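You operate a simulated robot arm through the tools that you are given. There is no shell and no other tool.

The job below is to be done with a simulated robot arm. You get a single attempt, and the scene is never put back.

Task
Tighten the right nut on the engine head till its paint lines meet.
Fine: black 13 mm socket and red driver from the tool holder; put both back.
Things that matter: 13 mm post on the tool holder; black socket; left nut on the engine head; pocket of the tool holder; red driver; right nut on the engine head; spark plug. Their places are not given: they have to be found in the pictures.

Only the result counts: the job must be done as asked and must still hold three seconds after the hand-in. Knocking over, shifting, dropping, spilling or breaking anything else fails it.

Robot
A 6-joint arm with a two-finger parallel gripper, fixed in place. Base frame: the origin is on the floor under the middle of its stand, x ahead of it, y to its left, z up; the work surface is at about z = 880. Readings come in mm, degrees, newtons and seconds.
With the tool pointing down near the work surface it reaches from about 360 to 760 mm from the base axis. Its first joint turns from -66.0 to 66.0 degrees. Payload 2.45 kg.
The tool frame sits at the grasp point between the pads (the TCP): z along the fingers, y along the line on which they close. The tips reach 24 mm beyond it. Largest opening 68 mm; finger width 17, thickness 10; the body of the gripper, 40 by 70 mm, starts 41 mm behind the TCP.
Orientation is told as [roll, pitch, yaw] about the base's x, y, z axes, in that order, counted from this pose: with the fingers straight down and closing along the base's y, the tool's x points along the base's -x, its y along +y and its z along -z.

Tools
- The arm moves only by the tool drive_tool. Its argument "moves" is a list of rows, each a list of 3 entries, a list of its own where there are three numbers: the finger opening in mm, from 0 to 68, then the shift along the base's x, y, z in mm, then the turn, a rotation vector about the base's x, y, z in degrees. In form: [[claw, [dx, dy, dz], [ax, ay, az]], ...]. A call has 1 to 20 rows; each row shifts and turns the commanded pose from where the row before left it. Each row takes 0.2 s and may step no farther than 50 mm and 8.6 degrees from the row before; otherwise, or with a gripper value out of range, the whole call is refused. A pose out of reach is approached as far as the arm can. The call stops where the force on the tool passes 40 N (or 10 N more than at its start, if that is more) or the arm is blocked; 0.2 s more then pass. The fingers move at their own pace (about 108 mm/s each) and stop on an object; they squeeze with about 23 N. The grip force told is the motor's: it shows also when the fingers shut on nothing. Time passes only in rows, and 0.2 s behind the last, so rows that do not move let the fingers close. It gives the time, the measured TCP pose, the force on the tool (base axes), the opening and the grip force at its end, in the units of the frame above (readings bear some noise), with the torque about the TCP (base axes, N m) and any sound that the robot's microphone picked up.
- Cameras (640 x 400 px; columns grow to the right, rows downward): "scene" is fixed at [173.4, 429.2, 1453]; the picture's right is [-0.51, -0.86, 0.00], its down [-0.54, 0.32, -0.78] and it looks along [0.67, -0.40, -0.62] (base axes); focal length 301 px, centre (320, 200). "wrist" rides on the gripper at [84, 11, -75] in the tool frame; the picture's right is [-0.13, 0.99, 0.00], its down [-0.60, -0.08, -0.79] and it looks along [-0.79, -0.10, 0.61] (tool axes); focal length 251 px, centre (320, 200).
- snapshot(camera): a new picture of that camera. The clock stands still meanwhile.
- probe_pixels(camera, pixels): for up to 12 pixels [column, row] of the newest picture of that camera ("zoom" is the newest enlarged one), the place [x, y, z] in the base frame of the surface seen there, good to about 2 mm, but the place of the scene camera against the robot may be out by one fixed shift of up to 18 mm in any direction. The clock stands still meanwhile.
- zoom(camera, box): a new picture of the part [left, top, right, bottom] of that camera's present view, enlarged. The clock stands still meanwhile.
- close_job(): hands the job in; it is judged then, once.

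Leave the gripper open and the arm clear of the work at the hand-in unless told otherwise.

The tools are called after "Emit:" as a command line: name --argument value ..., lists and objects as JSON in quotes. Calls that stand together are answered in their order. drive_tool: Moves the arm, as the interface text tells. Its arguments: {"type":"object","properties":{"moves":{"type":"array","items":{"type":"array"}}},"required":["moves"]} The other tools are called the same way: snapshot (camera) takes a picture; probe_pixels (camera, pixels) gives the place of the surface under pixels of a picture; zoom (camera, box) takes an enlarged picture of a part of a camera's view; close_job () hands the job in.

At the start:

```text
time_s: 0.0
eef_pos: [420.9, 206.5, 1215.9]
tcp_rot: [0.0, 0.0, 0.0]
force: [-0.5, 0.1, 0.3]
wrist_torque: [0.01, 0.03, 0.01]
finger_gap: 68.0
grasp_force: 0.0
```

scene: 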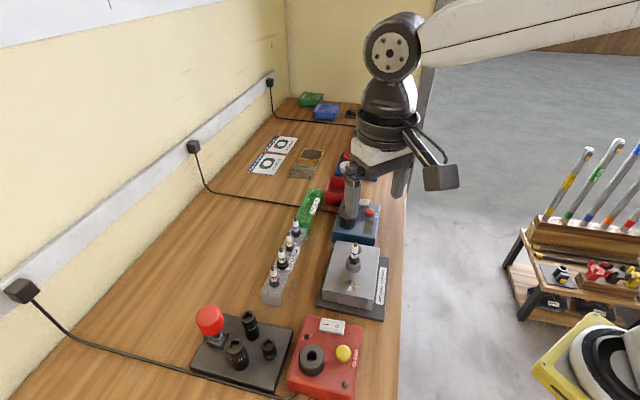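
wrist: 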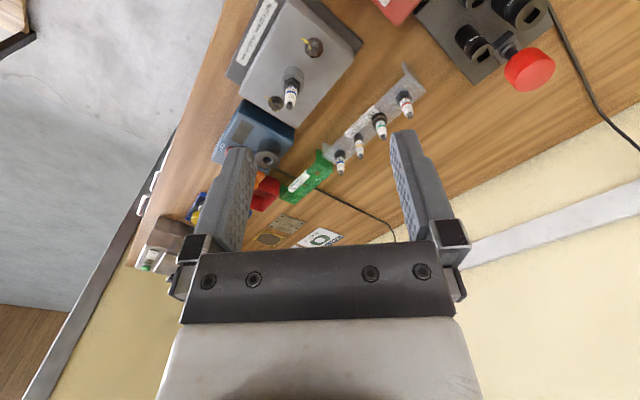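

I see the tool holder with the red driver and black sockets at the bottom of the scene picture (about 240,350), and the engine head block at about (352,278). I'll zoom in on both.

Emit:
zoom --camera "scene" --box '[180, 290, 380, 400]'

Emit:
zoom --camera "scene" --box '[300, 220, 410, 330]'

Emit:
zoom --camera "wrist" --box '[220, 0, 380, 140]'

Emit:
zoom --camera "wrist" --box '[380, 0, 580, 120]'

```text
3.20 times, centred on (280, 345) of scene
```

zoom: 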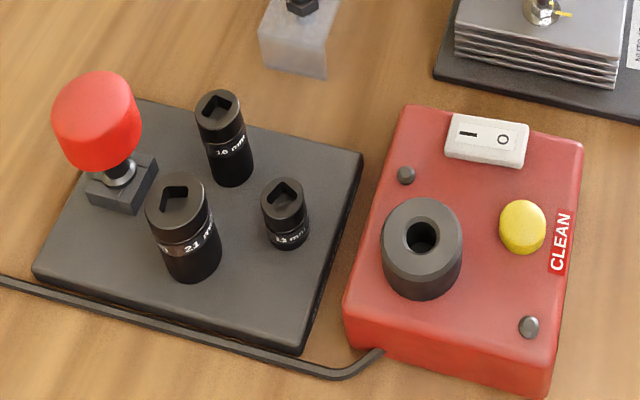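

```text
3.64 times, centred on (355, 275) of scene
```

zoom: 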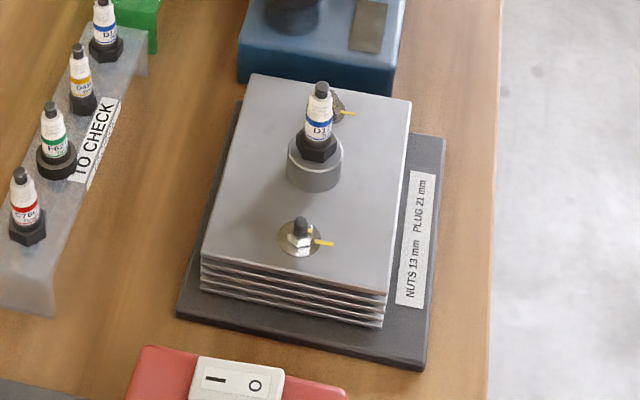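

```text
2.86 times, centred on (300, 70) of wrist
```

zoom: 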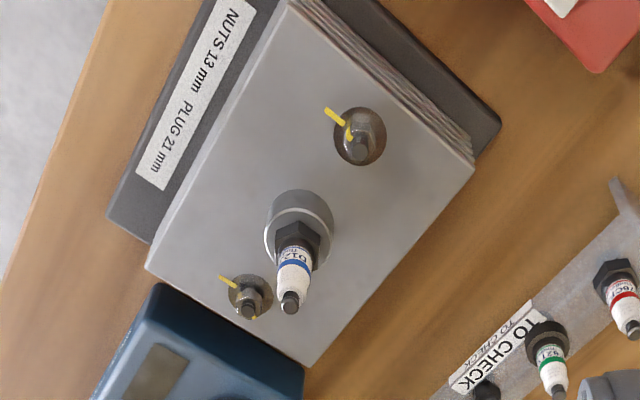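

```text
3.20 times, centred on (480, 60) of wrist
```

zoom: 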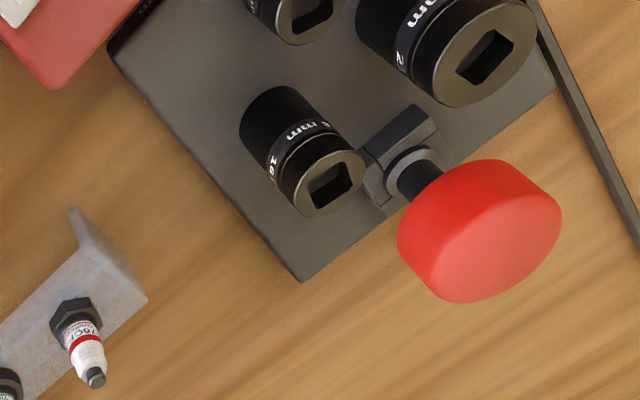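

I'll measure the positions of the holder parts, the head's parts and the table edges in the scene picture and in the wrist picture, since the wrist camera isn't subject to the fixed shift.

Emit:
probe_pixels --camera "scene" --pixels '[[210, 320], [237, 350], [249, 320], [269, 345], [268, 352], [351, 287], [354, 250], [358, 247], [352, 243], [381, 285], [387, 265], [405, 300]]'

Emit:
probe_pixels --camera "wrist" --pixels '[[312, 48], [282, 105], [275, 102], [290, 105], [528, 68], [483, 55], [470, 45], [295, 72], [245, 45], [260, 18], [350, 42], [505, 10]]'

```text
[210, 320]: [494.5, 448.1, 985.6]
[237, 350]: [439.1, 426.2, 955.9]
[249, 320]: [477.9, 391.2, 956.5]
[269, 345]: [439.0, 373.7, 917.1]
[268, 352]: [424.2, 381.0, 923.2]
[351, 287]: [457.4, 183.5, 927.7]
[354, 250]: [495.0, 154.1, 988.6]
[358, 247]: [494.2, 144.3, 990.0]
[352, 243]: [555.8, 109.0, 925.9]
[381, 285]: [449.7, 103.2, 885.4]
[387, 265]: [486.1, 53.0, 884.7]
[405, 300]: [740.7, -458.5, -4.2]
```

```text
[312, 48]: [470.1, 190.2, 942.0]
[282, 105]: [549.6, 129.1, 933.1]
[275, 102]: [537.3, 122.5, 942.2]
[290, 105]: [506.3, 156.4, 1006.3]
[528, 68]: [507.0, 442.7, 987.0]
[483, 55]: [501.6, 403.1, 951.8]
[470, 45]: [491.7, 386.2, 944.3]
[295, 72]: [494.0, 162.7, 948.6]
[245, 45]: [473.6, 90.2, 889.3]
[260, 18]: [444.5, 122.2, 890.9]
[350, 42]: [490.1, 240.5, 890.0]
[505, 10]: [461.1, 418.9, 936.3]
```

The tool holder spans roughly x 420–510, y 370–450. The nuts sit at about (470,190) and (540,123). The label reads toward −y, so the right nut is the one at about (540,123). I'll move the arm above the holder with open fingers to look at it from closer.

Emit:
drive_tool --moves '[[68, [-4.2, 38.7, -17.2], [0, 0, 0]], [68, [-4.2, 38.7, -17.2], [0, 0, 0]], [68, [-4.2, 38.7, -17.2], [0, 0, 0]], [68, [-4.2, 38.7, -17.2], [0, 0, 0]], [68, [-4.2, 38.7, -17.2], [0, 0, 0]], [68, [0, 0, 0], [0, 0, 0]]]'

Emit:
snapshot --camera "wrist"

Emit:
snapshot --camera "scene"

```text
time_s: 1.4
eef_pos: [399.7, 400.5, 1129.4]
tcp_rot: [0.1, 0.0, 0.0]
force: [0.4, -0.2, 0.1]
wrist_torque: [0.04, 0.02, -0.02]
finger_gap: 67.8
grasp_force: 0.0
```

```text
taken
```

wrist: 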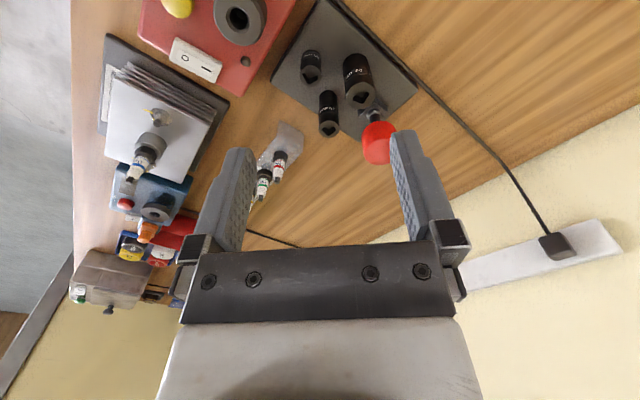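

```text
taken
```

scene: 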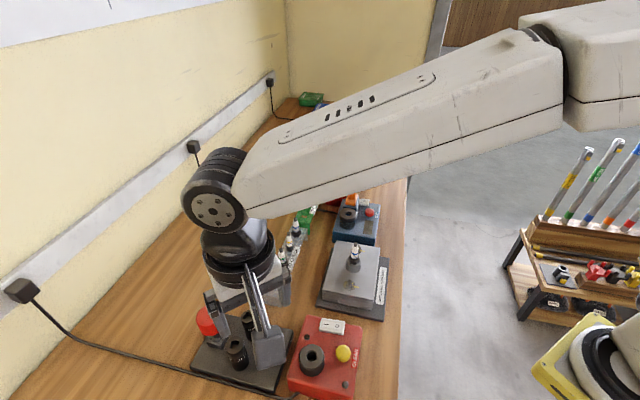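

The holder shows in the wrist view at about (340,90). I'll zoom on it.

Emit:
zoom --camera "wrist" --box '[265, 0, 425, 100]'

Emit:
zoom --camera "wrist" --box '[290, 70, 430, 170]'

```text
4.00 times, centred on (345, 50) of wrist
```

zoom: 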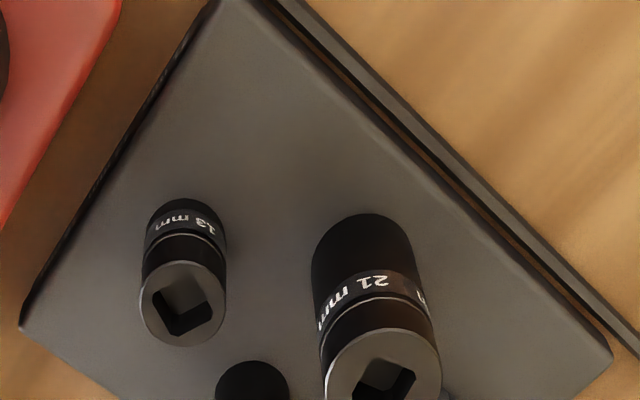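

```text
4.00 times, centred on (360, 120) of wrist
```

zoom: 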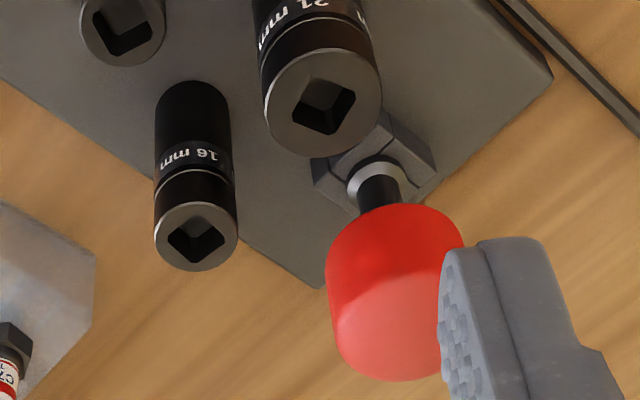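

I'll probe the driver and pocket points in this newest zoom.

Emit:
probe_pixels --camera "zoom" --pixels '[[395, 290], [350, 340], [400, 370], [430, 300], [378, 192], [356, 180], [318, 178], [430, 160], [388, 118], [345, 200], [340, 165], [425, 185]]'

```text
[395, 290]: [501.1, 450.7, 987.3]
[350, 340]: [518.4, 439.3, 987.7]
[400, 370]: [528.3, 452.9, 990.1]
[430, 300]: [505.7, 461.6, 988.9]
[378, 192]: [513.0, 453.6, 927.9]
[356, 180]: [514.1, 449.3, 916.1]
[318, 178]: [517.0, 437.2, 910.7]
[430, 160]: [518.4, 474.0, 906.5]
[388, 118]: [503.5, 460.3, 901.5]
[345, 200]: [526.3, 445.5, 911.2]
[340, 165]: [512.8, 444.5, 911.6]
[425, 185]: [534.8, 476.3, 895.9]
```

The handle top sits at about z=988 near (515,452), and the pocket block top is at about z=911. Next I'll look at the right nut from close up, so I move to roughly (480,120,1080).

Emit:
drive_tool --moves '[[68, [11.4, -40, -7], [0, 0, 0]], [68, [11.4, -40, -7], [0, 0, 0]], [68, [11.4, -40, -7], [0, 0, 0]], [68, [11.4, -40, -7], [0, 0, 0]], [68, [11.4, -40, -7], [0, 0, 0]], [68, [11.4, -40, -7], [0, 0, 0]], [68, [11.4, -40, -7], [0, 0, 0]], [68, [0, 0, 0], [0, 0, 0]]]'

Emit:
snapshot --camera "wrist"

```text
time_s: 3.2
eef_pos: [479.4, 118.5, 1080.3]
tcp_rot: [0.0, 0.0, 0.0]
force: [-0.4, 0.2, -0.6]
wrist_torque: [0.0, 0.02, 0.0]
finger_gap: 67.9
grasp_force: 0.0
```

```text
taken
```

wrist: 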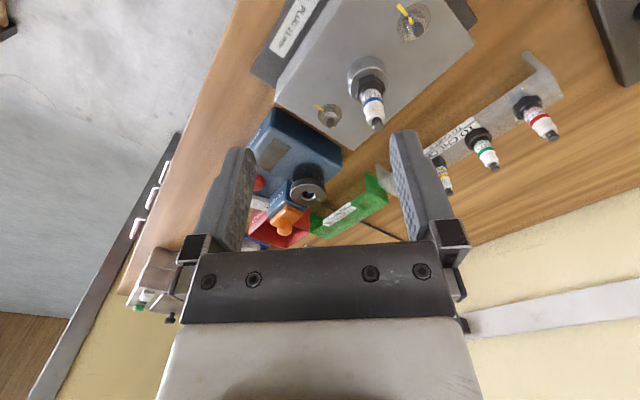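

The right nut appears at about (329,117) and the left nut at about (413,28). I'll zoom on both and on the plug.

Emit:
zoom --camera "wrist" --box '[380, 0, 444, 40]'

Emit:
zoom --camera "wrist" --box '[297, 97, 361, 137]'

```text
10.00 times, centred on (412, 20) of wrist
```

zoom: 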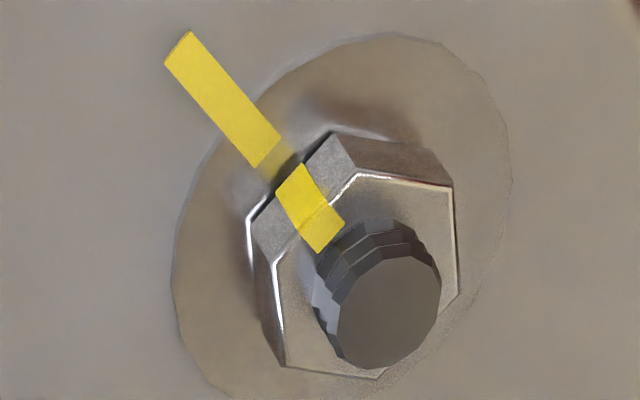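

```text
10.00 times, centred on (329, 117) of wrist
```

zoom: 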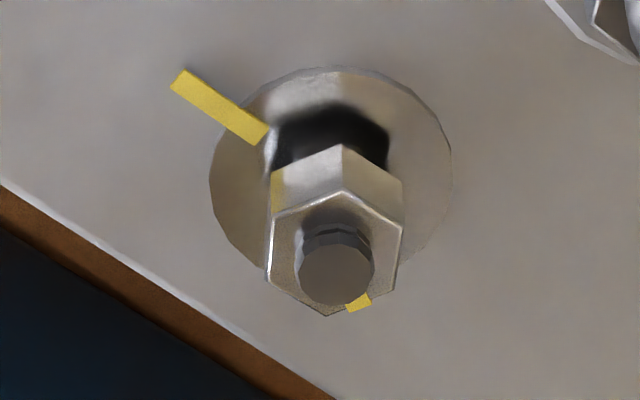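

The left nut's lines already meet. The right nut's mark on the nut is far from its plate line. I'll probe the right nut's features in this newest zoom to compute the angles.

Emit:
probe_pixels --camera "zoom" --pixels '[[182, 82], [258, 134], [358, 303], [337, 280], [342, 195], [400, 226], [392, 285], [327, 312], [272, 268], [276, 224], [420, 120], [330, 80]]'

```text
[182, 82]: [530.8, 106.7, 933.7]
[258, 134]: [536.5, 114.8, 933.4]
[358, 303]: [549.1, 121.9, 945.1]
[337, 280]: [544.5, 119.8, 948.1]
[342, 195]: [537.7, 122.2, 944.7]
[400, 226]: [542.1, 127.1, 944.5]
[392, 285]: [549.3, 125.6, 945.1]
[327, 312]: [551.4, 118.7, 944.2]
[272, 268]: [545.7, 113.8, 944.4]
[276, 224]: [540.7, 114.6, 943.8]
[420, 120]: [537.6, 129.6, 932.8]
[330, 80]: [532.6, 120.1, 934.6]
```

I'll probe the left (tight) nut for comparison of its height and its line geometry.

Emit:
zoom --camera "wrist" --box '[380, 0, 444, 40]'

Emit:
probe_pixels --camera "zoom" --pixels '[[185, 50], [265, 150], [322, 235], [385, 320], [355, 180], [448, 190], [452, 290], [375, 372], [288, 360], [276, 270], [480, 150], [220, 300]]'

```text
10.00 times, centred on (412, 20) of wrist
```

zoom: 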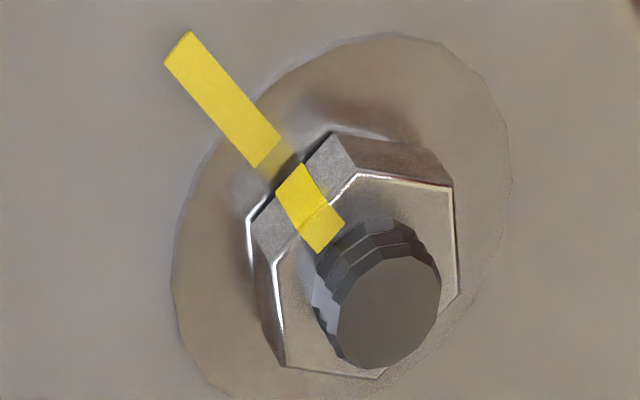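

```text
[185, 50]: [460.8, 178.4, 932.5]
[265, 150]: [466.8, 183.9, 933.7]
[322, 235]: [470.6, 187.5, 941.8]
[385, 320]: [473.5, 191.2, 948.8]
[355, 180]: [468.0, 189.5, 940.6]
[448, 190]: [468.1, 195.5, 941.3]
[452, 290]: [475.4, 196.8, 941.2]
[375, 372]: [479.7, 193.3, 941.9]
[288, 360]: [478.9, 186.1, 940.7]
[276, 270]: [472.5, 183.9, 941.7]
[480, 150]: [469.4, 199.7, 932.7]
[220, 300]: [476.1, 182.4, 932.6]
```

The left nut's top is at z≈941.3 and its paint sits at about 225°. The right nut's top is at z≈944.5, about 3 mm higher, with its mark at about 18°. So the right nut may need more than one turn to seat. I'll go back to the holder and inspect it closely.

Emit:
drive_tool --moves '[[68, [-8.5, 39.5, -2.9], [0, 0, 0]], [68, [-8.5, 39.5, -2.9], [0, 0, 0]], [68, [-8.5, 39.5, -2.9], [0, 0, 0]], [68, [-8.5, 39.5, -2.9], [0, 0, 0]], [68, [-8.5, 39.5, -2.9], [0, 0, 0]], [68, [-8.5, 39.5, -2.9], [0, 0, 0]], [68, [-8.5, 39.5, -2.9], [0, 0, 0]], [68, [0, 0, 0], [0, 0, 0]]]'

Emit:
snapshot --camera "wrist"

```text
time_s: 5.0
eef_pos: [420.7, 396.2, 1059.5]
tcp_rot: [0.0, 0.0, 0.0]
force: [-0.1, 0.2, 0.1]
wrist_torque: [0.0, -0.01, 0.03]
finger_gap: 68.1
grasp_force: 0.0
```

```text
taken
```

wrist: 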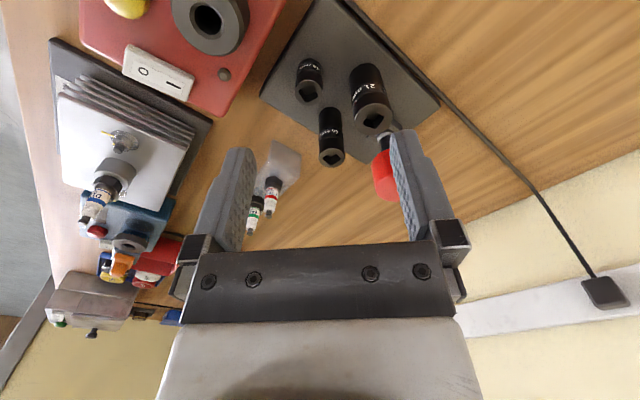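

I'll zoom on the 13 mm socket at about (308,82) and on the driver at about (385,160).

Emit:
zoom --camera "wrist" --box '[350, 100, 430, 210]'

Emit:
zoom --camera "wrist" --box '[276, 60, 340, 100]'

Emit:
probe_pixels --camera "zoom" --pixels '[[240, 300], [410, 300], [325, 230], [320, 370], [240, 340], [400, 340], [260, 250], [390, 250], [320, 270], [300, 310], [320, 330], [300, 150]]'

```text
3.64 times, centred on (390, 155) of wrist
```

zoom: 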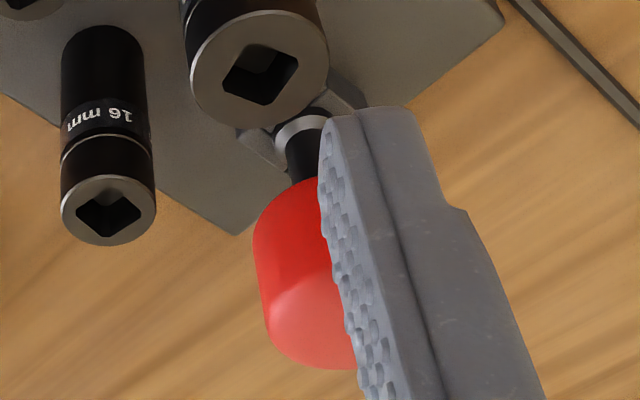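

```text
10.00 times, centred on (308, 80) of wrist
```

zoom: 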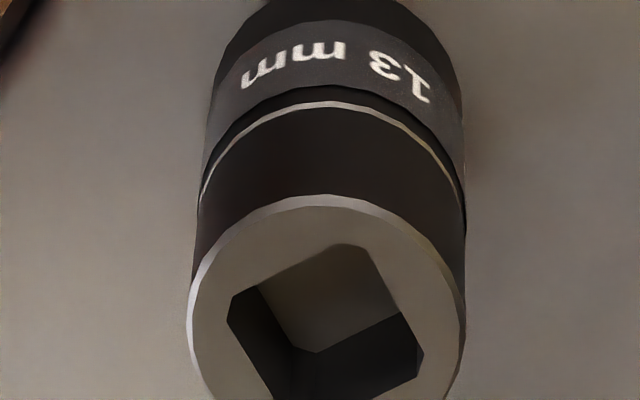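

```text
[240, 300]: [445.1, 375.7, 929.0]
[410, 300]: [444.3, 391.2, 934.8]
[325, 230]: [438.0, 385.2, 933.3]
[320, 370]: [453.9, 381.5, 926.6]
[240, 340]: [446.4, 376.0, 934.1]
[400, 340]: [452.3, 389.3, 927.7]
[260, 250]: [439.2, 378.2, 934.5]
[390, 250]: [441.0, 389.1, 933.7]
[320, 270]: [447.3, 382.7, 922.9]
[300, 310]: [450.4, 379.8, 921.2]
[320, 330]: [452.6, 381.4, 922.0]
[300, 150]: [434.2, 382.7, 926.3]
```

The socket's top face is at z≈934. I'll recentre the zoom on the whole top of the 13 mm socket.

Emit:
zoom --camera "wrist" --box '[284, 76, 332, 106]'

Emit:
probe_pixels --camera "zoom" --pixels '[[130, 190], [480, 190], [300, 55], [300, 345], [195, 165], [330, 95], [445, 240], [275, 320], [160, 300], [440, 320], [200, 100], [430, 110]]'

```text
13.33 times, centred on (308, 91) of wrist
```

zoom: 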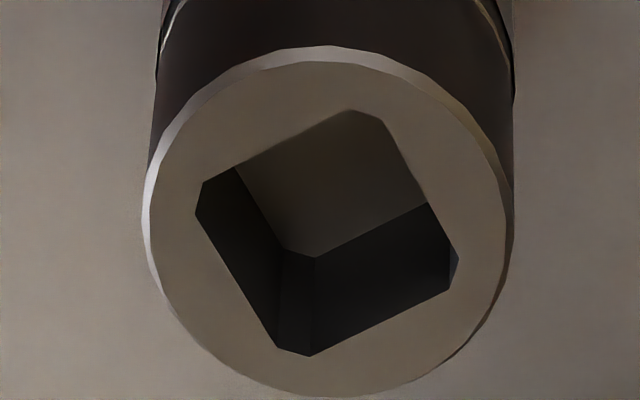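

```text
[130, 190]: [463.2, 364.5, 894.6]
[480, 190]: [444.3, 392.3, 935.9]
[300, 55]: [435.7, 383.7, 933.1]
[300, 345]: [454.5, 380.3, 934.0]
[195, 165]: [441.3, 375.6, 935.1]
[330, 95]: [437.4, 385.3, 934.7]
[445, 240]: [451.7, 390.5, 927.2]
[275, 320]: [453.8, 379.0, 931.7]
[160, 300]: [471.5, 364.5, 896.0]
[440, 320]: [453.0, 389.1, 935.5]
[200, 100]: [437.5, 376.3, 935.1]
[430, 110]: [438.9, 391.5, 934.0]
```

The 13 mm socket's centre is about (446,383.5). Its square hole's sides lie at about 20° yaw, modulo 90°. Now I move above the driver handle to look at it and its pocket.

Emit:
drive_tool --moves '[[68, [31.4, 18.9, -4.8], [0, 0, 0]], [68, [31.4, 18.9, -4.8], [0, 0, 0]], [68, [31.4, 18.9, -4.8], [0, 0, 0]], [68, [0, 0, 0], [0, 0, 0]]]'

Emit:
snapshot --camera "wrist"

Emit:
zoom --camera "wrist" --box '[272, 50, 368, 110]'

```text
time_s: 6.0
eef_pos: [514.3, 452.4, 1044.9]
tcp_rot: [0.1, 0.0, 0.0]
force: [0.1, -1.1, -0.1]
wrist_torque: [0.0, -0.02, -0.02]
finger_gap: 67.9
grasp_force: 0.1
```

```text
taken
```

wrist: 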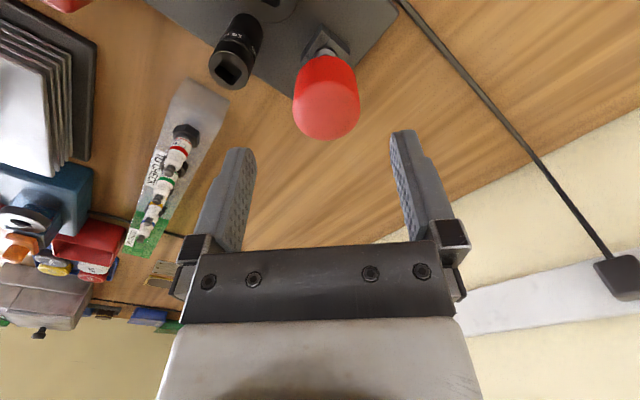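

```text
6.67 times, centred on (320, 80) of wrist
```

zoom: 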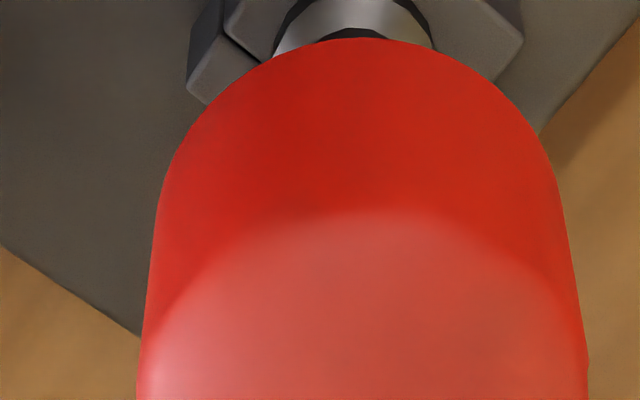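

I'll probe the handle's top and sides, plus the pocket block, in the wrist picture.

Emit:
probe_pixels --camera "wrist" --pixels '[[296, 112], [358, 107], [326, 86], [329, 137], [328, 112], [300, 70], [352, 70], [324, 58], [310, 132], [348, 130], [310, 95], [345, 95]]'

Emit:
zoom --camera "wrist" --box '[280, 20, 376, 80]'

Emit:
zoom --camera "scene" --box '[185, 295, 249, 355]'

```text
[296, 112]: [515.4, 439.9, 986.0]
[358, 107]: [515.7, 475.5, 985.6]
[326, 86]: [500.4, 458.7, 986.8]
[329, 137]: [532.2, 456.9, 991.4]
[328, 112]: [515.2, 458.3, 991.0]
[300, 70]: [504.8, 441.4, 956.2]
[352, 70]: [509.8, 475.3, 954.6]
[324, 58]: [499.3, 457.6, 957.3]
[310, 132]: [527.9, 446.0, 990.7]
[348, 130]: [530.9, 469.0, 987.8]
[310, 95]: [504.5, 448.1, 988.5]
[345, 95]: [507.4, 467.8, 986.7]
```

```text
6.67 times, centred on (328, 50) of wrist
```

zoom: 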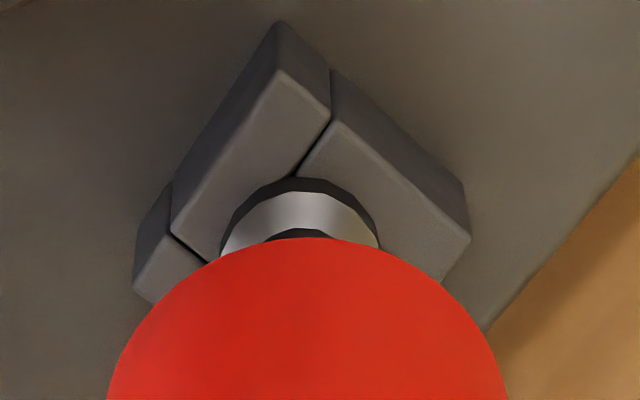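

```text
6.67 times, centred on (217, 325) of scene
```

zoom: 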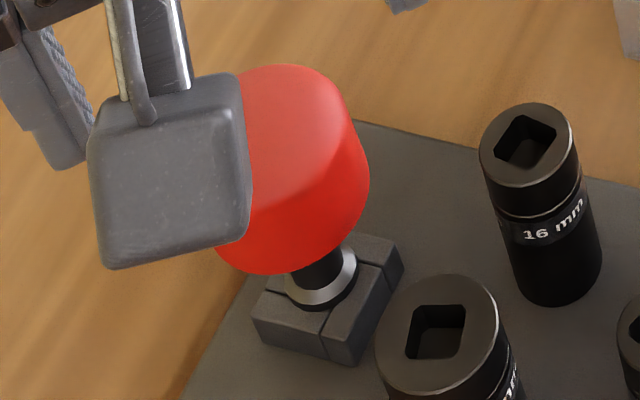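

The pocket is a square frame made of four blocks with the driver's collar resting on it. I'll probe its edges for yaw.

Emit:
zoom --camera "wrist" --box '[280, 20, 376, 80]'

Emit:
probe_pixels --camera "zoom" --pixels '[[177, 230], [280, 78], [325, 112], [298, 165], [338, 126], [462, 238], [140, 280], [172, 242], [204, 258], [300, 205], [260, 215], [340, 210]]'

```text
6.67 times, centred on (328, 50) of wrist
```

zoom: 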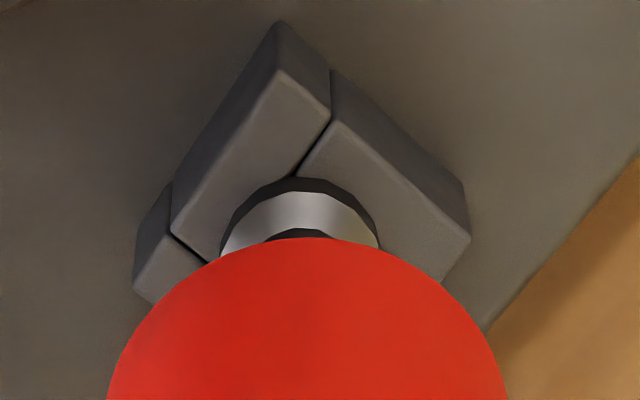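

```text
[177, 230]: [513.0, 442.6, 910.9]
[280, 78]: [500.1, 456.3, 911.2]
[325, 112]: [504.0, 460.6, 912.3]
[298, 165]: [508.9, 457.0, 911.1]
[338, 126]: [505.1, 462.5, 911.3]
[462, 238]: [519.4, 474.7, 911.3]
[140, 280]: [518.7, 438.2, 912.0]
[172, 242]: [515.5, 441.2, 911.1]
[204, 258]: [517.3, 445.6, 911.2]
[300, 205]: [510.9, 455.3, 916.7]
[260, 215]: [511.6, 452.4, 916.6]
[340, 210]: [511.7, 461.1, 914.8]
```

The pocket's sides lie at about 42° yaw, modulo 90°, centred near (517,457.7). Before picking up, I'll test the wrist's yaw range in free air here, because the nut may need large turns.

Emit:
drive_tool --moves '[[68, [0, 0, 0], [0, 0, 8.5]], [68, [0, 0, 0], [0, 0, 8.5]], [68, [0, 0, 0], [0, 0, 8.5]], [68, [0, 0, 0], [0, 0, 8.5]], [68, [0, 0, 0], [0, 0, 8.5]], [68, [0, 0, 0], [0, 0, 8.5]], [68, [0, 0, 0], [0, 0, 8.5]], [68, [0, 0, 0], [0, 0, 8.5]], [68, [0, 0, 0], [0, 0, 8.5]], [68, [0, 0, 0], [0, 0, 8.5]], [68, [0, 0, 0], [0, 0, 8.5]], [68, [0, 0, 0], [0, 0, 8.5]]]'

Emit:
snapshot --camera "wrist"

```text
time_s: 8.6
eef_pos: [514.0, 452.3, 1044.8]
tcp_rot: [0.0, 0.0, 102.1]
force: [0.1, -0.2, -0.1]
wrist_torque: [-0.01, 0.01, 0.01]
finger_gap: 67.7
grasp_force: 0.2
```

```text
taken
```

wrist: 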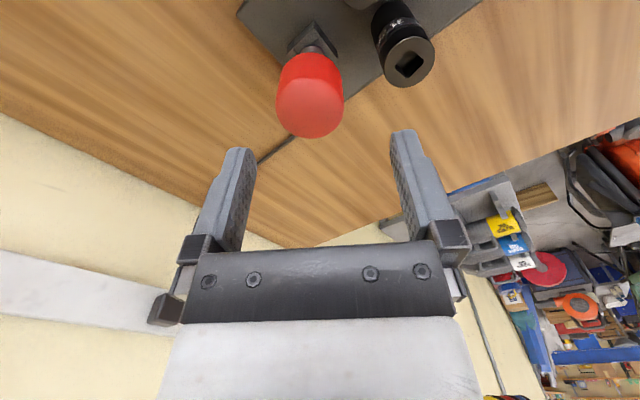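

Yaw 102° is reached. From this other side I'll probe the handle again to refine its centre.

Emit:
probe_pixels --camera "wrist" --pixels '[[279, 105], [340, 100], [310, 82], [312, 134], [310, 108], [286, 66], [336, 66], [307, 56]]'

Emit:
drive_tool --moves '[[68, [0, 0, 0], [0, 0, 8.5]], [68, [0, 0, 0], [0, 0, 8.5]], [68, [0, 0, 0], [0, 0, 8.5]], [68, [0, 0, 0], [0, 0, 8.5]], [68, [0, 0, 0], [0, 0, 8.5]], [68, [0, 0, 0], [0, 0, 8.5]], [68, [0, 0, 0], [0, 0, 8.5]], [68, [0, 0, 0], [0, 0, 8.5]], [68, [0, 0, 0], [0, 0, 8.5]], [68, [0, 0, 0], [0, 0, 8.5]], [68, [0, 0, 0], [0, 0, 8.5]], [68, [0, 0, 0], [0, 0, 8.5]]]'

```text
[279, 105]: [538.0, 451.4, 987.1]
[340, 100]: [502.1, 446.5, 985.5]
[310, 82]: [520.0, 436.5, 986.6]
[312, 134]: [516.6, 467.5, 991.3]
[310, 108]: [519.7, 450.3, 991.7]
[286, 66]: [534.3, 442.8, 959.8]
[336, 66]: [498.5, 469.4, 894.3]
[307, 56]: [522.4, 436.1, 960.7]
```

```text
time_s: 11.2
eef_pos: [513.2, 451.9, 1044.2]
tcp_rot: [0.0, 0.0, -155.8]
force: [0.1, 0.0, 0.3]
wrist_torque: [0.02, 0.0, 0.02]
finger_gap: 68.0
grasp_force: 0.0
```

Combining both views gives a handle centre of (520,457) and a diameter of about 41 mm. Yaw reached +204° without trouble, so I'll push further to find the limit.

Emit:
drive_tool --moves '[[68, [0, 0, 0], [0, 0, 8.5]], [68, [0, 0, 0], [0, 0, 8.5]], [68, [0, 0, 0], [0, 0, 8.5]], [68, [0, 0, 0], [0, 0, 8.5]], [68, [0, 0, 0], [0, 0, 8.5]], [68, [0, 0, 0], [0, 0, 8.5]], [68, [0, 0, 0], [0, 0, 8.5]], [68, [0, 0, 0], [0, 0, 8.5]], [68, [0, 0, 0], [0, 0, 8.5]], [68, [0, 0, 0], [0, 0, 8.5]], [68, [0, 0, 0], [0, 0, 8.5]], [68, [0, 0, 0], [0, 0, 8.5]], [68, [0, 0, 0], [0, 0, 8.5]], [68, [0, 0, 0], [0, 0, 8.5]], [68, [0, 0, 0], [0, 0, 8.5]], [68, [0, 0, 0], [0, 0, 8.5]], [68, [0, 0, 0], [0, 0, 8.5]], [68, [0, 0, 0], [0, 0, 8.5]], [68, [0, 0, 0], [0, 0, 8.5]], [68, [0, 0, 0], [0, 0, 8.5]]]'

```text
time_s: 15.4
eef_pos: [513.9, 452.7, 1045.5]
tcp_rot: [0.1, 0.0, -139.1]
force: [-0.1, -0.1, 0.3]
wrist_torque: [0.01, -0.01, -0.03]
finger_gap: 68.0
grasp_force: 0.0
out of reach, approached as far as the arm can: row 3, 4, 5, 6, 7, 8, 9, 10, 11, 12, 13, 14, 15, 16, 17, 18, 19, 20
```

The yaw limit here is about +221°. I'll unwind in steps back toward 0°.

Emit:
drive_tool --moves '[[68, [0, 0, 0], [0, 0, -8.5]], [68, [0, 0, 0], [0, 0, -8.5]], [68, [0, 0, 0], [0, 0, -8.5]], [68, [0, 0, 0], [0, 0, -8.5]], [68, [0, 0, 0], [0, 0, -8.5]], [68, [0, 0, 0], [0, 0, -8.5]], [68, [0, 0, 0], [0, 0, -8.5]], [68, [0, 0, 0], [0, 0, -8.5]], [68, [0, 0, 0], [0, 0, -8.5]], [68, [0, 0, 0], [0, 0, -8.5]], [68, [0, 0, 0], [0, 0, -8.5]], [68, [0, 0, 0], [0, 0, -8.5]], [68, [0, 0, 0], [0, 0, -8.5]], [68, [0, 0, 0], [0, 0, -8.5]], [68, [0, 0, 0], [0, 0, -8.5]], [68, [0, 0, 0], [0, 0, -8.5]], [68, [0, 0, 0], [0, 0, -8.5]], [68, [0, 0, 0], [0, 0, -8.5]], [68, [0, 0, 0], [0, 0, -8.5]], [68, [0, 0, 0], [0, 0, -8.5]]]'

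```text
time_s: 19.6
eef_pos: [514.9, 452.8, 1043.8]
tcp_rot: [0.1, 0.0, 50.6]
force: [-0.2, -0.5, -0.5]
wrist_torque: [0.01, 0.02, -0.04]
finger_gap: 68.2
grasp_force: 0.1
```

The commanded pose resets at the limit, and yaw is now 50.6°. I'll set yaw to 42° so the fingers clear the sockets and align with the pocket sides. Then I'll centre over (520,457) and look before going down.

Emit:
drive_tool --moves '[[68, [5.3, 4.0, 0], [0, 0, -8.5]], [68, [0, 0, -15], [0, 0, 0]], [68, [0, 0, 0], [0, 0, 0]]]'

Emit:
snapshot --camera "wrist"

Emit:
snapshot --camera "scene"

```text
time_s: 20.4
eef_pos: [519.2, 457.0, 1028.6]
tcp_rot: [0.2, 0.0, 42.3]
force: [0.8, 1.2, 0.8]
wrist_torque: [0.03, 0.0, 0.01]
finger_gap: 67.7
grasp_force: 0.1
```

```text
taken
```

wrist: 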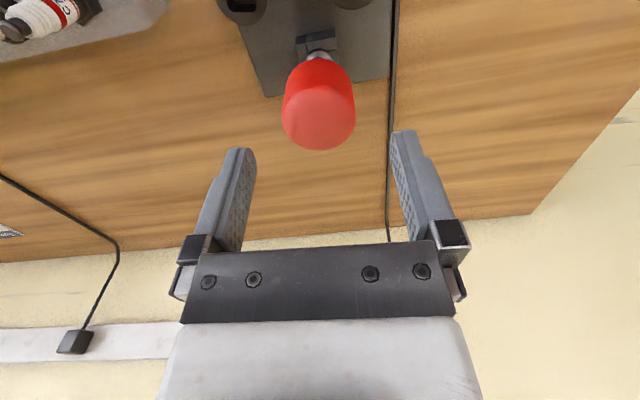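

```text
taken
```

scene: 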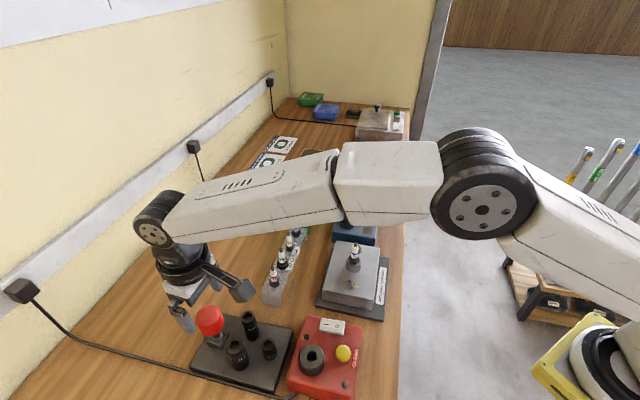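

The handle is centred between the fingers at column 319. I'll zoom on the pocket from this heading to check its yaw against the tool.

Emit:
zoom --camera "wrist" --box '[264, 0, 376, 70]'

Emit:
probe_pixels --camera "wrist" --pixels '[[299, 48], [336, 47], [285, 110], [353, 107], [318, 145], [319, 64], [319, 90], [250, 60], [388, 50], [266, 94]]'

```text
5.71 times, centred on (320, 35) of wrist
```

zoom: 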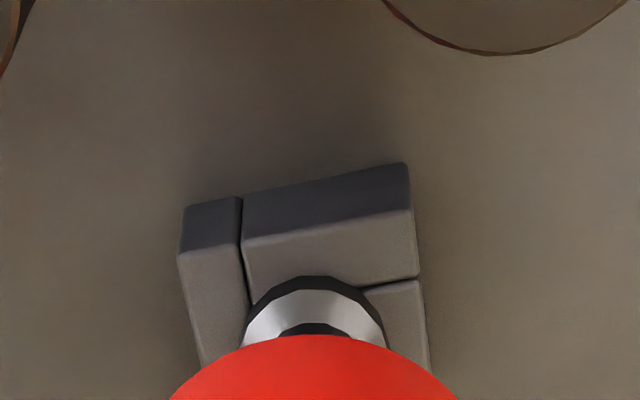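

```text
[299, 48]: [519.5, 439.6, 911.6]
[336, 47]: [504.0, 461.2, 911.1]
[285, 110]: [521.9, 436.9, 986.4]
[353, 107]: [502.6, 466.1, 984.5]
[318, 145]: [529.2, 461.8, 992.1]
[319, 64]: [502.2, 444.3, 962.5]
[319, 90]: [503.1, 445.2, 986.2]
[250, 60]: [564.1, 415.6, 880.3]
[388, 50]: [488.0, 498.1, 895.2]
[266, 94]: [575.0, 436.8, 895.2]
```

I'll probe the pocket's block edges in this zoom for a more exact yaw.

Emit:
probe_pixels --camera "zoom" --pixels '[[250, 244], [300, 234], [350, 224], [405, 214], [183, 260], [190, 300], [200, 350], [413, 220], [417, 268], [424, 320], [428, 360], [310, 310]]'

```text
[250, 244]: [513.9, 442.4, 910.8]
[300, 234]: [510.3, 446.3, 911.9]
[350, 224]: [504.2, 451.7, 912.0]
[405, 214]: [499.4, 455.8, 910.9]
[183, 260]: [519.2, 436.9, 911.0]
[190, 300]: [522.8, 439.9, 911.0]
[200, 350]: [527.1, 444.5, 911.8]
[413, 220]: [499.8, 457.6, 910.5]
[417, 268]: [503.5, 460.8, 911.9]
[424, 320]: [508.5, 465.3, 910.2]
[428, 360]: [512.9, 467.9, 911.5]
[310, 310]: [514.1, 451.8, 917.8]
```

The pocket's yaw is about 43° and its centre is about (519.7,456.8), which agrees with the handle. Now I go down to z≈969 around the handle with open fingers.

Emit:
drive_tool --moves '[[68, [0.4, 0, -20], [0, 0, 0]], [68, [0, 0, -20], [0, 0, 0]], [68, [0, 0, -19.5], [0, 0, 0]], [68, [0, 0, 0], [0, 0, 0]]]'

Emit:
snapshot --camera "wrist"

Emit:
zoom --camera "scene" --box '[150, 260, 300, 390]'

```text
time_s: 21.4
eef_pos: [517.9, 455.2, 971.5]
tcp_rot: [0.0, 0.0, 42.2]
force: [0.5, -0.9, -1.0]
wrist_torque: [0.0, -0.03, 0.0]
finger_gap: 67.9
grasp_force: 0.1
```

```text
taken
```

wrist: 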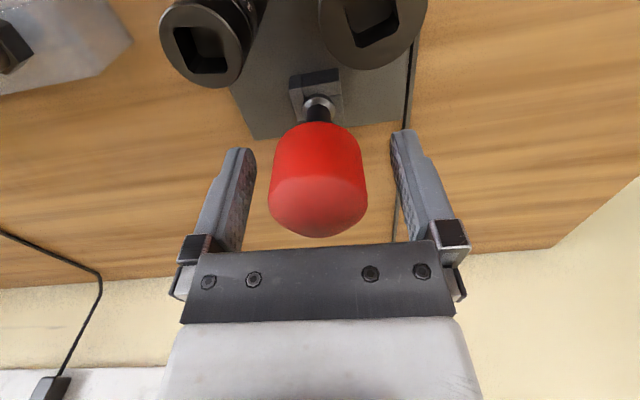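

```text
3.08 times, centred on (225, 325) of scene
```

zoom: 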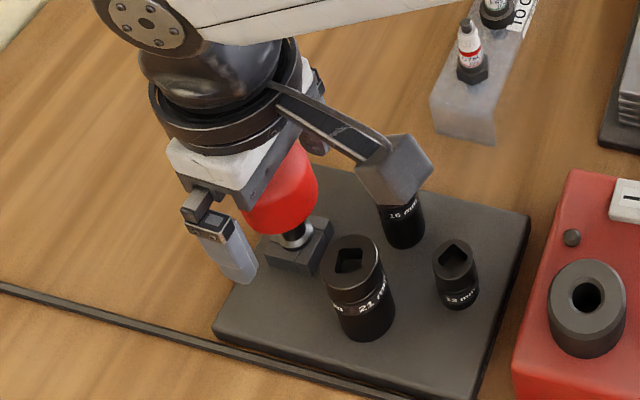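

The handle sits centred between the fingers. I close on it and hold still.

Emit:
drive_tool --moves '[[30, [0, 0, 0], [0, 0, 0]], [30, [0, 0, 0], [0, 0, 0]], [30, [0, 0, 0], [0, 0, 0]], [30, [0, 0, 0], [0, 0, 0]]]'

Emit:
snapshot --camera "wrist"

```text
time_s: 22.4
eef_pos: [518.8, 456.9, 970.8]
tcp_rot: [0.1, 0.0, 42.3]
force: [0.8, -0.8, 0.2]
wrist_torque: [-0.01, 0.03, 0.02]
finger_gap: 41.5
grasp_force: 22.8
```

```text
taken
```

wrist: 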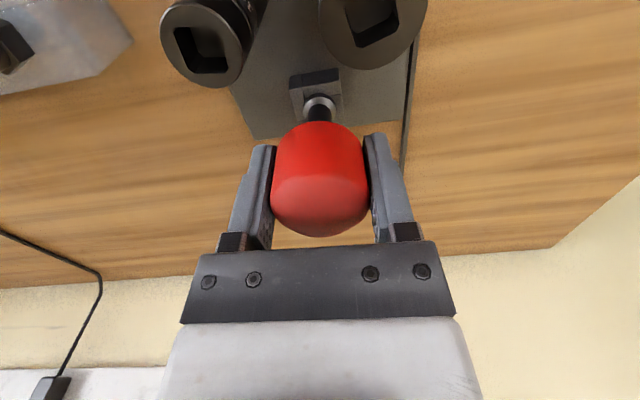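

The handle is gripped at 41.5 mm with 22.8 N. I'll take a few more still readings to record the pick pose precisely.

Emit:
drive_tool --moves '[[30, [0, 0, 0], [0, 0, 0]]]'

Emit:
drive_tool --moves '[[30, [0, 0, 0], [0, 0, 0]]]'

Emit:
drive_tool --moves '[[30, [0, 0, 0], [0, 0, 0]]]'

```text
time_s: 22.8
eef_pos: [517.5, 456.7, 971.3]
tcp_rot: [0.0, 0.0, 42.4]
force: [-0.4, 0.5, 0.2]
wrist_torque: [-0.04, 0.0, 0.0]
finger_gap: 41.5
grasp_force: 23.5
```

```text
time_s: 23.2
eef_pos: [518.3, 457.0, 970.6]
tcp_rot: [0.0, 0.0, 42.3]
force: [0.1, 0.0, -0.2]
wrist_torque: [0.01, -0.01, -0.03]
finger_gap: 41.5
grasp_force: 23.1
```

```text
time_s: 23.6
eef_pos: [518.8, 457.3, 971.1]
tcp_rot: [0.1, 0.1, 42.3]
force: [-0.2, -0.6, -0.1]
wrist_torque: [0.01, 0.02, 0.02]
finger_gap: 41.6
grasp_force: 22.6
```

The pick pose averages (518.4, 456.9, 970.9), yaw 42.3°. I lift straight up slowly by 45 mm.

Emit:
drive_tool --moves '[[30, [0, 0, 5], [0, 0, 0]], [30, [0, 0, 5], [0, 0, 0]], [30, [0, 0, 10], [0, 0, 0]], [30, [0, 0, 12.5], [0, 0, 0]], [30, [0, 0, 12.5], [0, 0, 0]], [30, [0, 0, 0], [0, 0, 0]]]'

Emit:
snapshot --camera "wrist"

Emit:
zoom --camera "wrist" --box '[272, 50, 368, 130]'

Emit:
zoom --camera "scene" --box '[150, 240, 300, 370]'

```text
time_s: 25.0
eef_pos: [519.2, 456.8, 1015.9]
tcp_rot: [0.2, 0.1, 42.3]
force: [0.2, 0.0, -1.3]
wrist_torque: [-0.02, 0.0, 0.0]
finger_gap: 41.6
grasp_force: 22.9
```

```text
taken
```

wrist: 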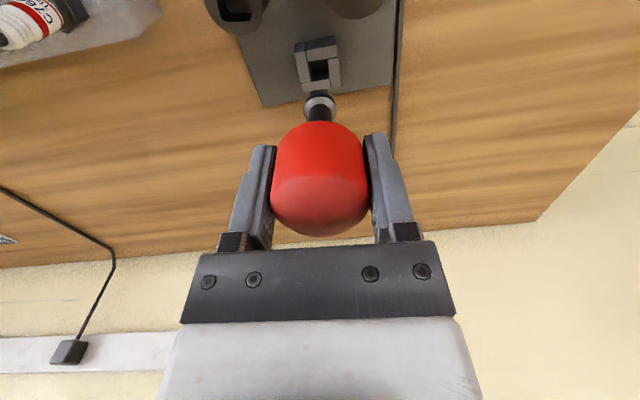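

```text
5.00 times, centred on (320, 90) of wrist
```

zoom: 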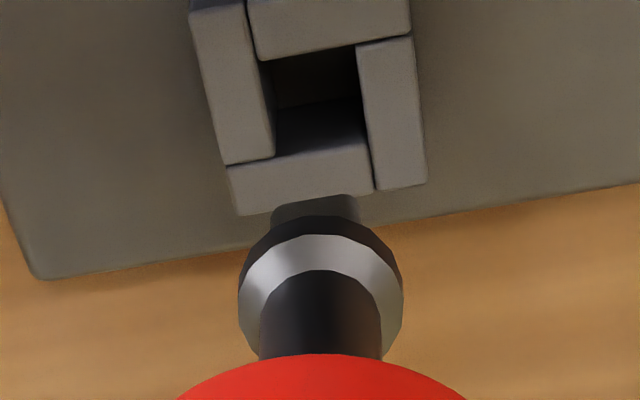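

```text
3.08 times, centred on (225, 305) of scene
```

zoom: 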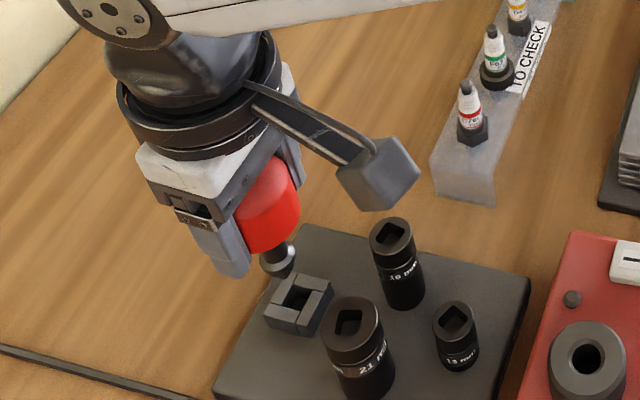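

The driver came out cleanly, and the pocket's square hole is visible now. I'll probe the pocket's hole edges, then the bit.

Emit:
zoom --camera "wrist" --box '[280, 30, 360, 110]'

Emit:
zoom --camera "wrist" --box '[296, 35, 344, 65]'

```text
5.00 times, centred on (320, 70) of wrist
```

zoom: 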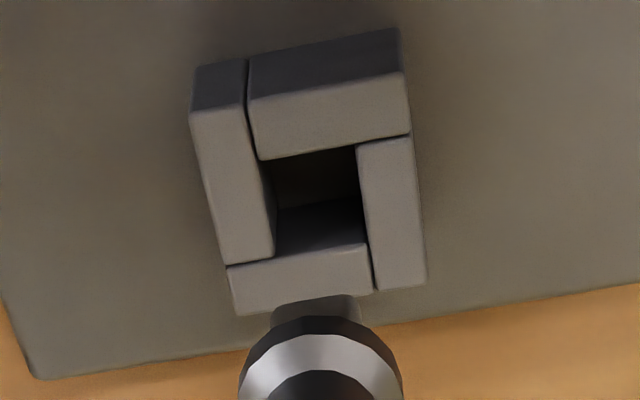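

```text
13.33 times, centred on (320, 50) of wrist
```

zoom: 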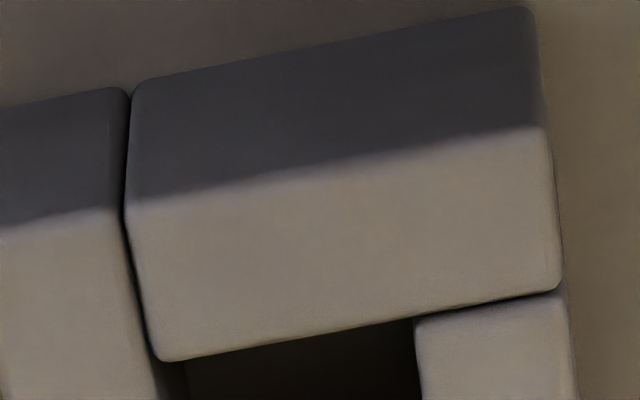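

I'll probe the pocket's outer and inner corners with fractional wrist pixels.

Emit:
probe_pixels --camera "wrist" --pixels '[[295.2, 53], [336.8, 46], [340.4, 86.8], [304, 92], [308, 61.2], [328, 58.4], [330, 79], [310.5, 82.8], [302, 70], [335, 70], [320, 85], [318, 55]]'

```text
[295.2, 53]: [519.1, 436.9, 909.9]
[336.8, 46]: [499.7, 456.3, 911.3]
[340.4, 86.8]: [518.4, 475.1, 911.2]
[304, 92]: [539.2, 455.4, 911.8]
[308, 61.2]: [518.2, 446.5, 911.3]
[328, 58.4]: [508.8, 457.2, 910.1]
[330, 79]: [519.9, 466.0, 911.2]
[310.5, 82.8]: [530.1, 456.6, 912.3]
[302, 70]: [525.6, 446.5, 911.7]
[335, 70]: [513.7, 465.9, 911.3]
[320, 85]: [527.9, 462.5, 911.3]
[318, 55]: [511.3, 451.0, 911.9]
```

The pocket centre is about (519.2,456.3) with yaw about 42–43°. Now I raise the driver another 40 mm and carry it above the 13 mm socket at about (446,383.5).

Emit:
drive_tool --moves '[[30, [0, 0, 20], [0, 0, 0]], [30, [0, 0, 20], [0, 0, 0]], [30, [-18.2, -18.2, 0], [0, 0, 0]], [30, [-18.2, -18.2, 0], [0, 0, 0]], [30, [-18.2, -18.2, 0], [0, 0, 0]], [30, [-18.2, -18.2, 0], [0, 0, 0]], [30, [0, 0, 0], [0, 0, 0]]]'

Emit:
snapshot --camera "wrist"

Emit:
zoom --camera "wrist" --box '[272, 30, 368, 110]'

```text
time_s: 26.6
eef_pos: [446.1, 383.3, 1055.1]
tcp_rot: [0.1, 0.0, 42.3]
force: [-0.6, 0.0, -1.6]
wrist_torque: [-0.01, -0.03, 0.01]
finger_gap: 41.4
grasp_force: 23.1
```

```text
taken
```

wrist: 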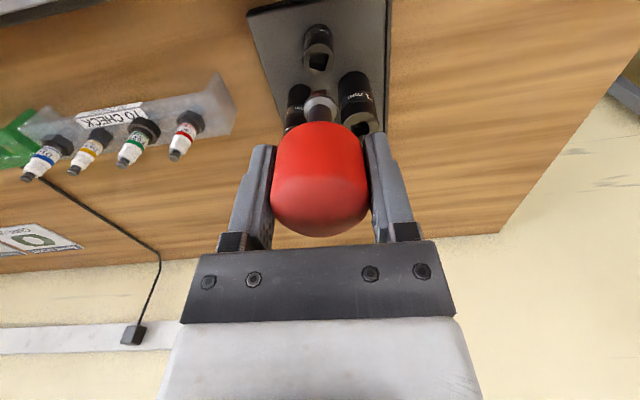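

```text
5.00 times, centred on (320, 70) of wrist
```

zoom: 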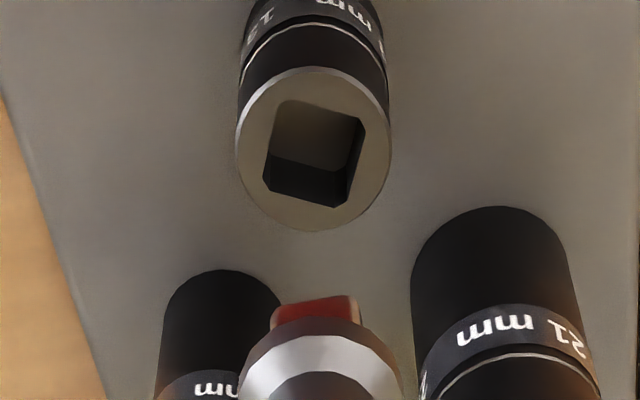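

The socket's top shows at about (318.6,60). I'll zoom tightly on it and on the bit tip.

Emit:
zoom --camera "wrist" --box '[296, 80, 344, 110]'

Emit:
zoom --camera "wrist" --box '[290.6, 42.5, 346.6, 77.5]'

Emit:
probe_pixels --camera "zoom" --pixels '[[160, 180], [480, 180], [320, 35], [320, 355], [210, 90], [430, 90], [210, 300], [430, 300]]'

```text
13.33 times, centred on (320, 95) of wrist
```

zoom: 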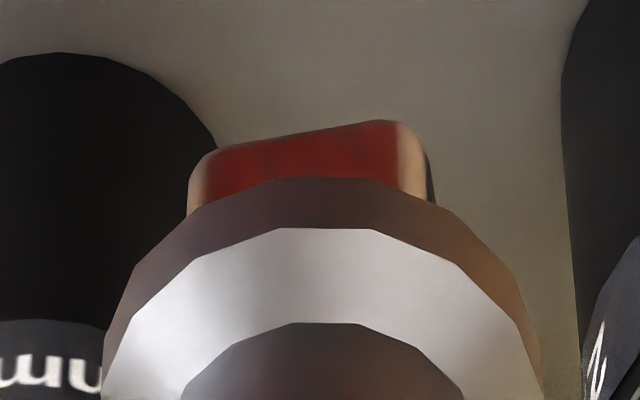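

```text
11.43 times, centred on (319, 60) of wrist
```

zoom: 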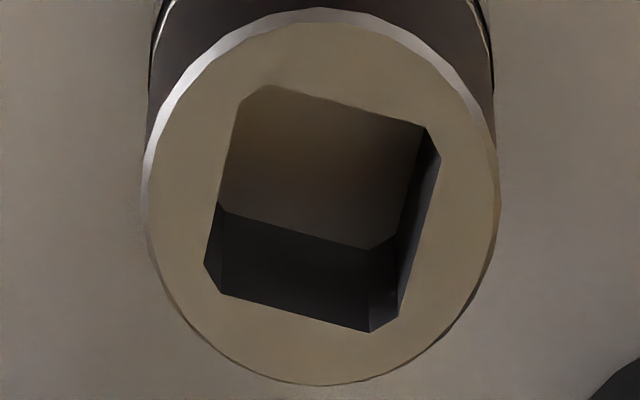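

```text
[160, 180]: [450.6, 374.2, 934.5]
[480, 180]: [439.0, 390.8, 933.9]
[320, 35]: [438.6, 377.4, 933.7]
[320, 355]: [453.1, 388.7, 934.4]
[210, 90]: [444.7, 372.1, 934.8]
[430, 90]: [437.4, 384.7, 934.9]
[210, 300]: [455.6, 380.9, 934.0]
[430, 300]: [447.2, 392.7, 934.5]
```

The socket centre is about (446.1,382.8). Its hole's yaw is about 21.5° and the bit's is about 43°. I turn the tool −21.5°, correct by (−0.3,−0.7) mm, and drop to about z=1018, where the bit should still be clear of the socket top.

Emit:
drive_tool --moves '[[30, [-0.1, -0.3, 0], [0, 0, -7.2]], [30, [-0.1, -0.2, 0], [0, 0, -7.2]], [30, [-0.1, -0.2, 0], [0, 0, -7.1]], [30, [0, 0, -13], [0, 0, 0]], [30, [0, 0, -13], [0, 0, 0]], [30, [0, 0, -11], [0, 0, 0]], [30, [0, 0, 0], [0, 0, 0]]]'

Emit:
snapshot --camera "wrist"

Emit:
zoom --camera "wrist" --box '[280, 60, 360, 110]'

Emit:
zoom --camera "scene" --box '[220, 290, 316, 370]'

```text
time_s: 28.2
eef_pos: [446.1, 381.0, 1018.5]
tcp_rot: [0.1, -0.1, 20.8]
force: [-0.8, 0.1, -2.1]
wrist_torque: [0.01, 0.0, -0.01]
finger_gap: 41.8
grasp_force: 23.1
```

```text
taken
```

wrist: 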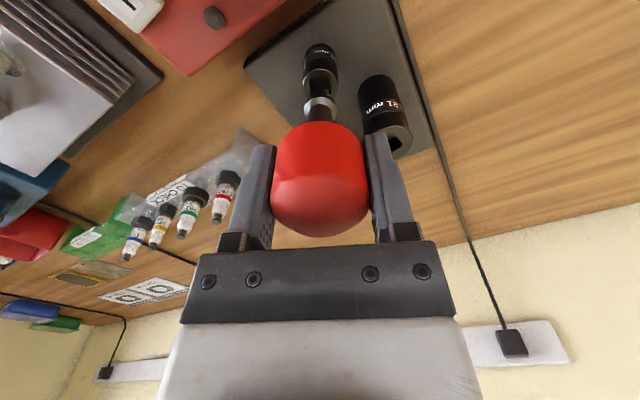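

```text
8.00 times, centred on (320, 85) of wrist
```

zoom: 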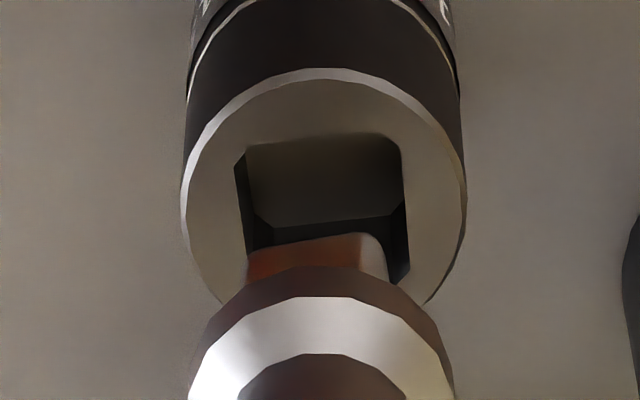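

```text
5.00 times, centred on (268, 330) of scene
```

zoom: 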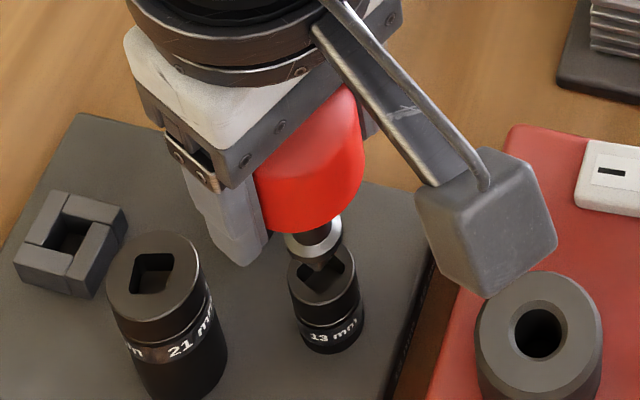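

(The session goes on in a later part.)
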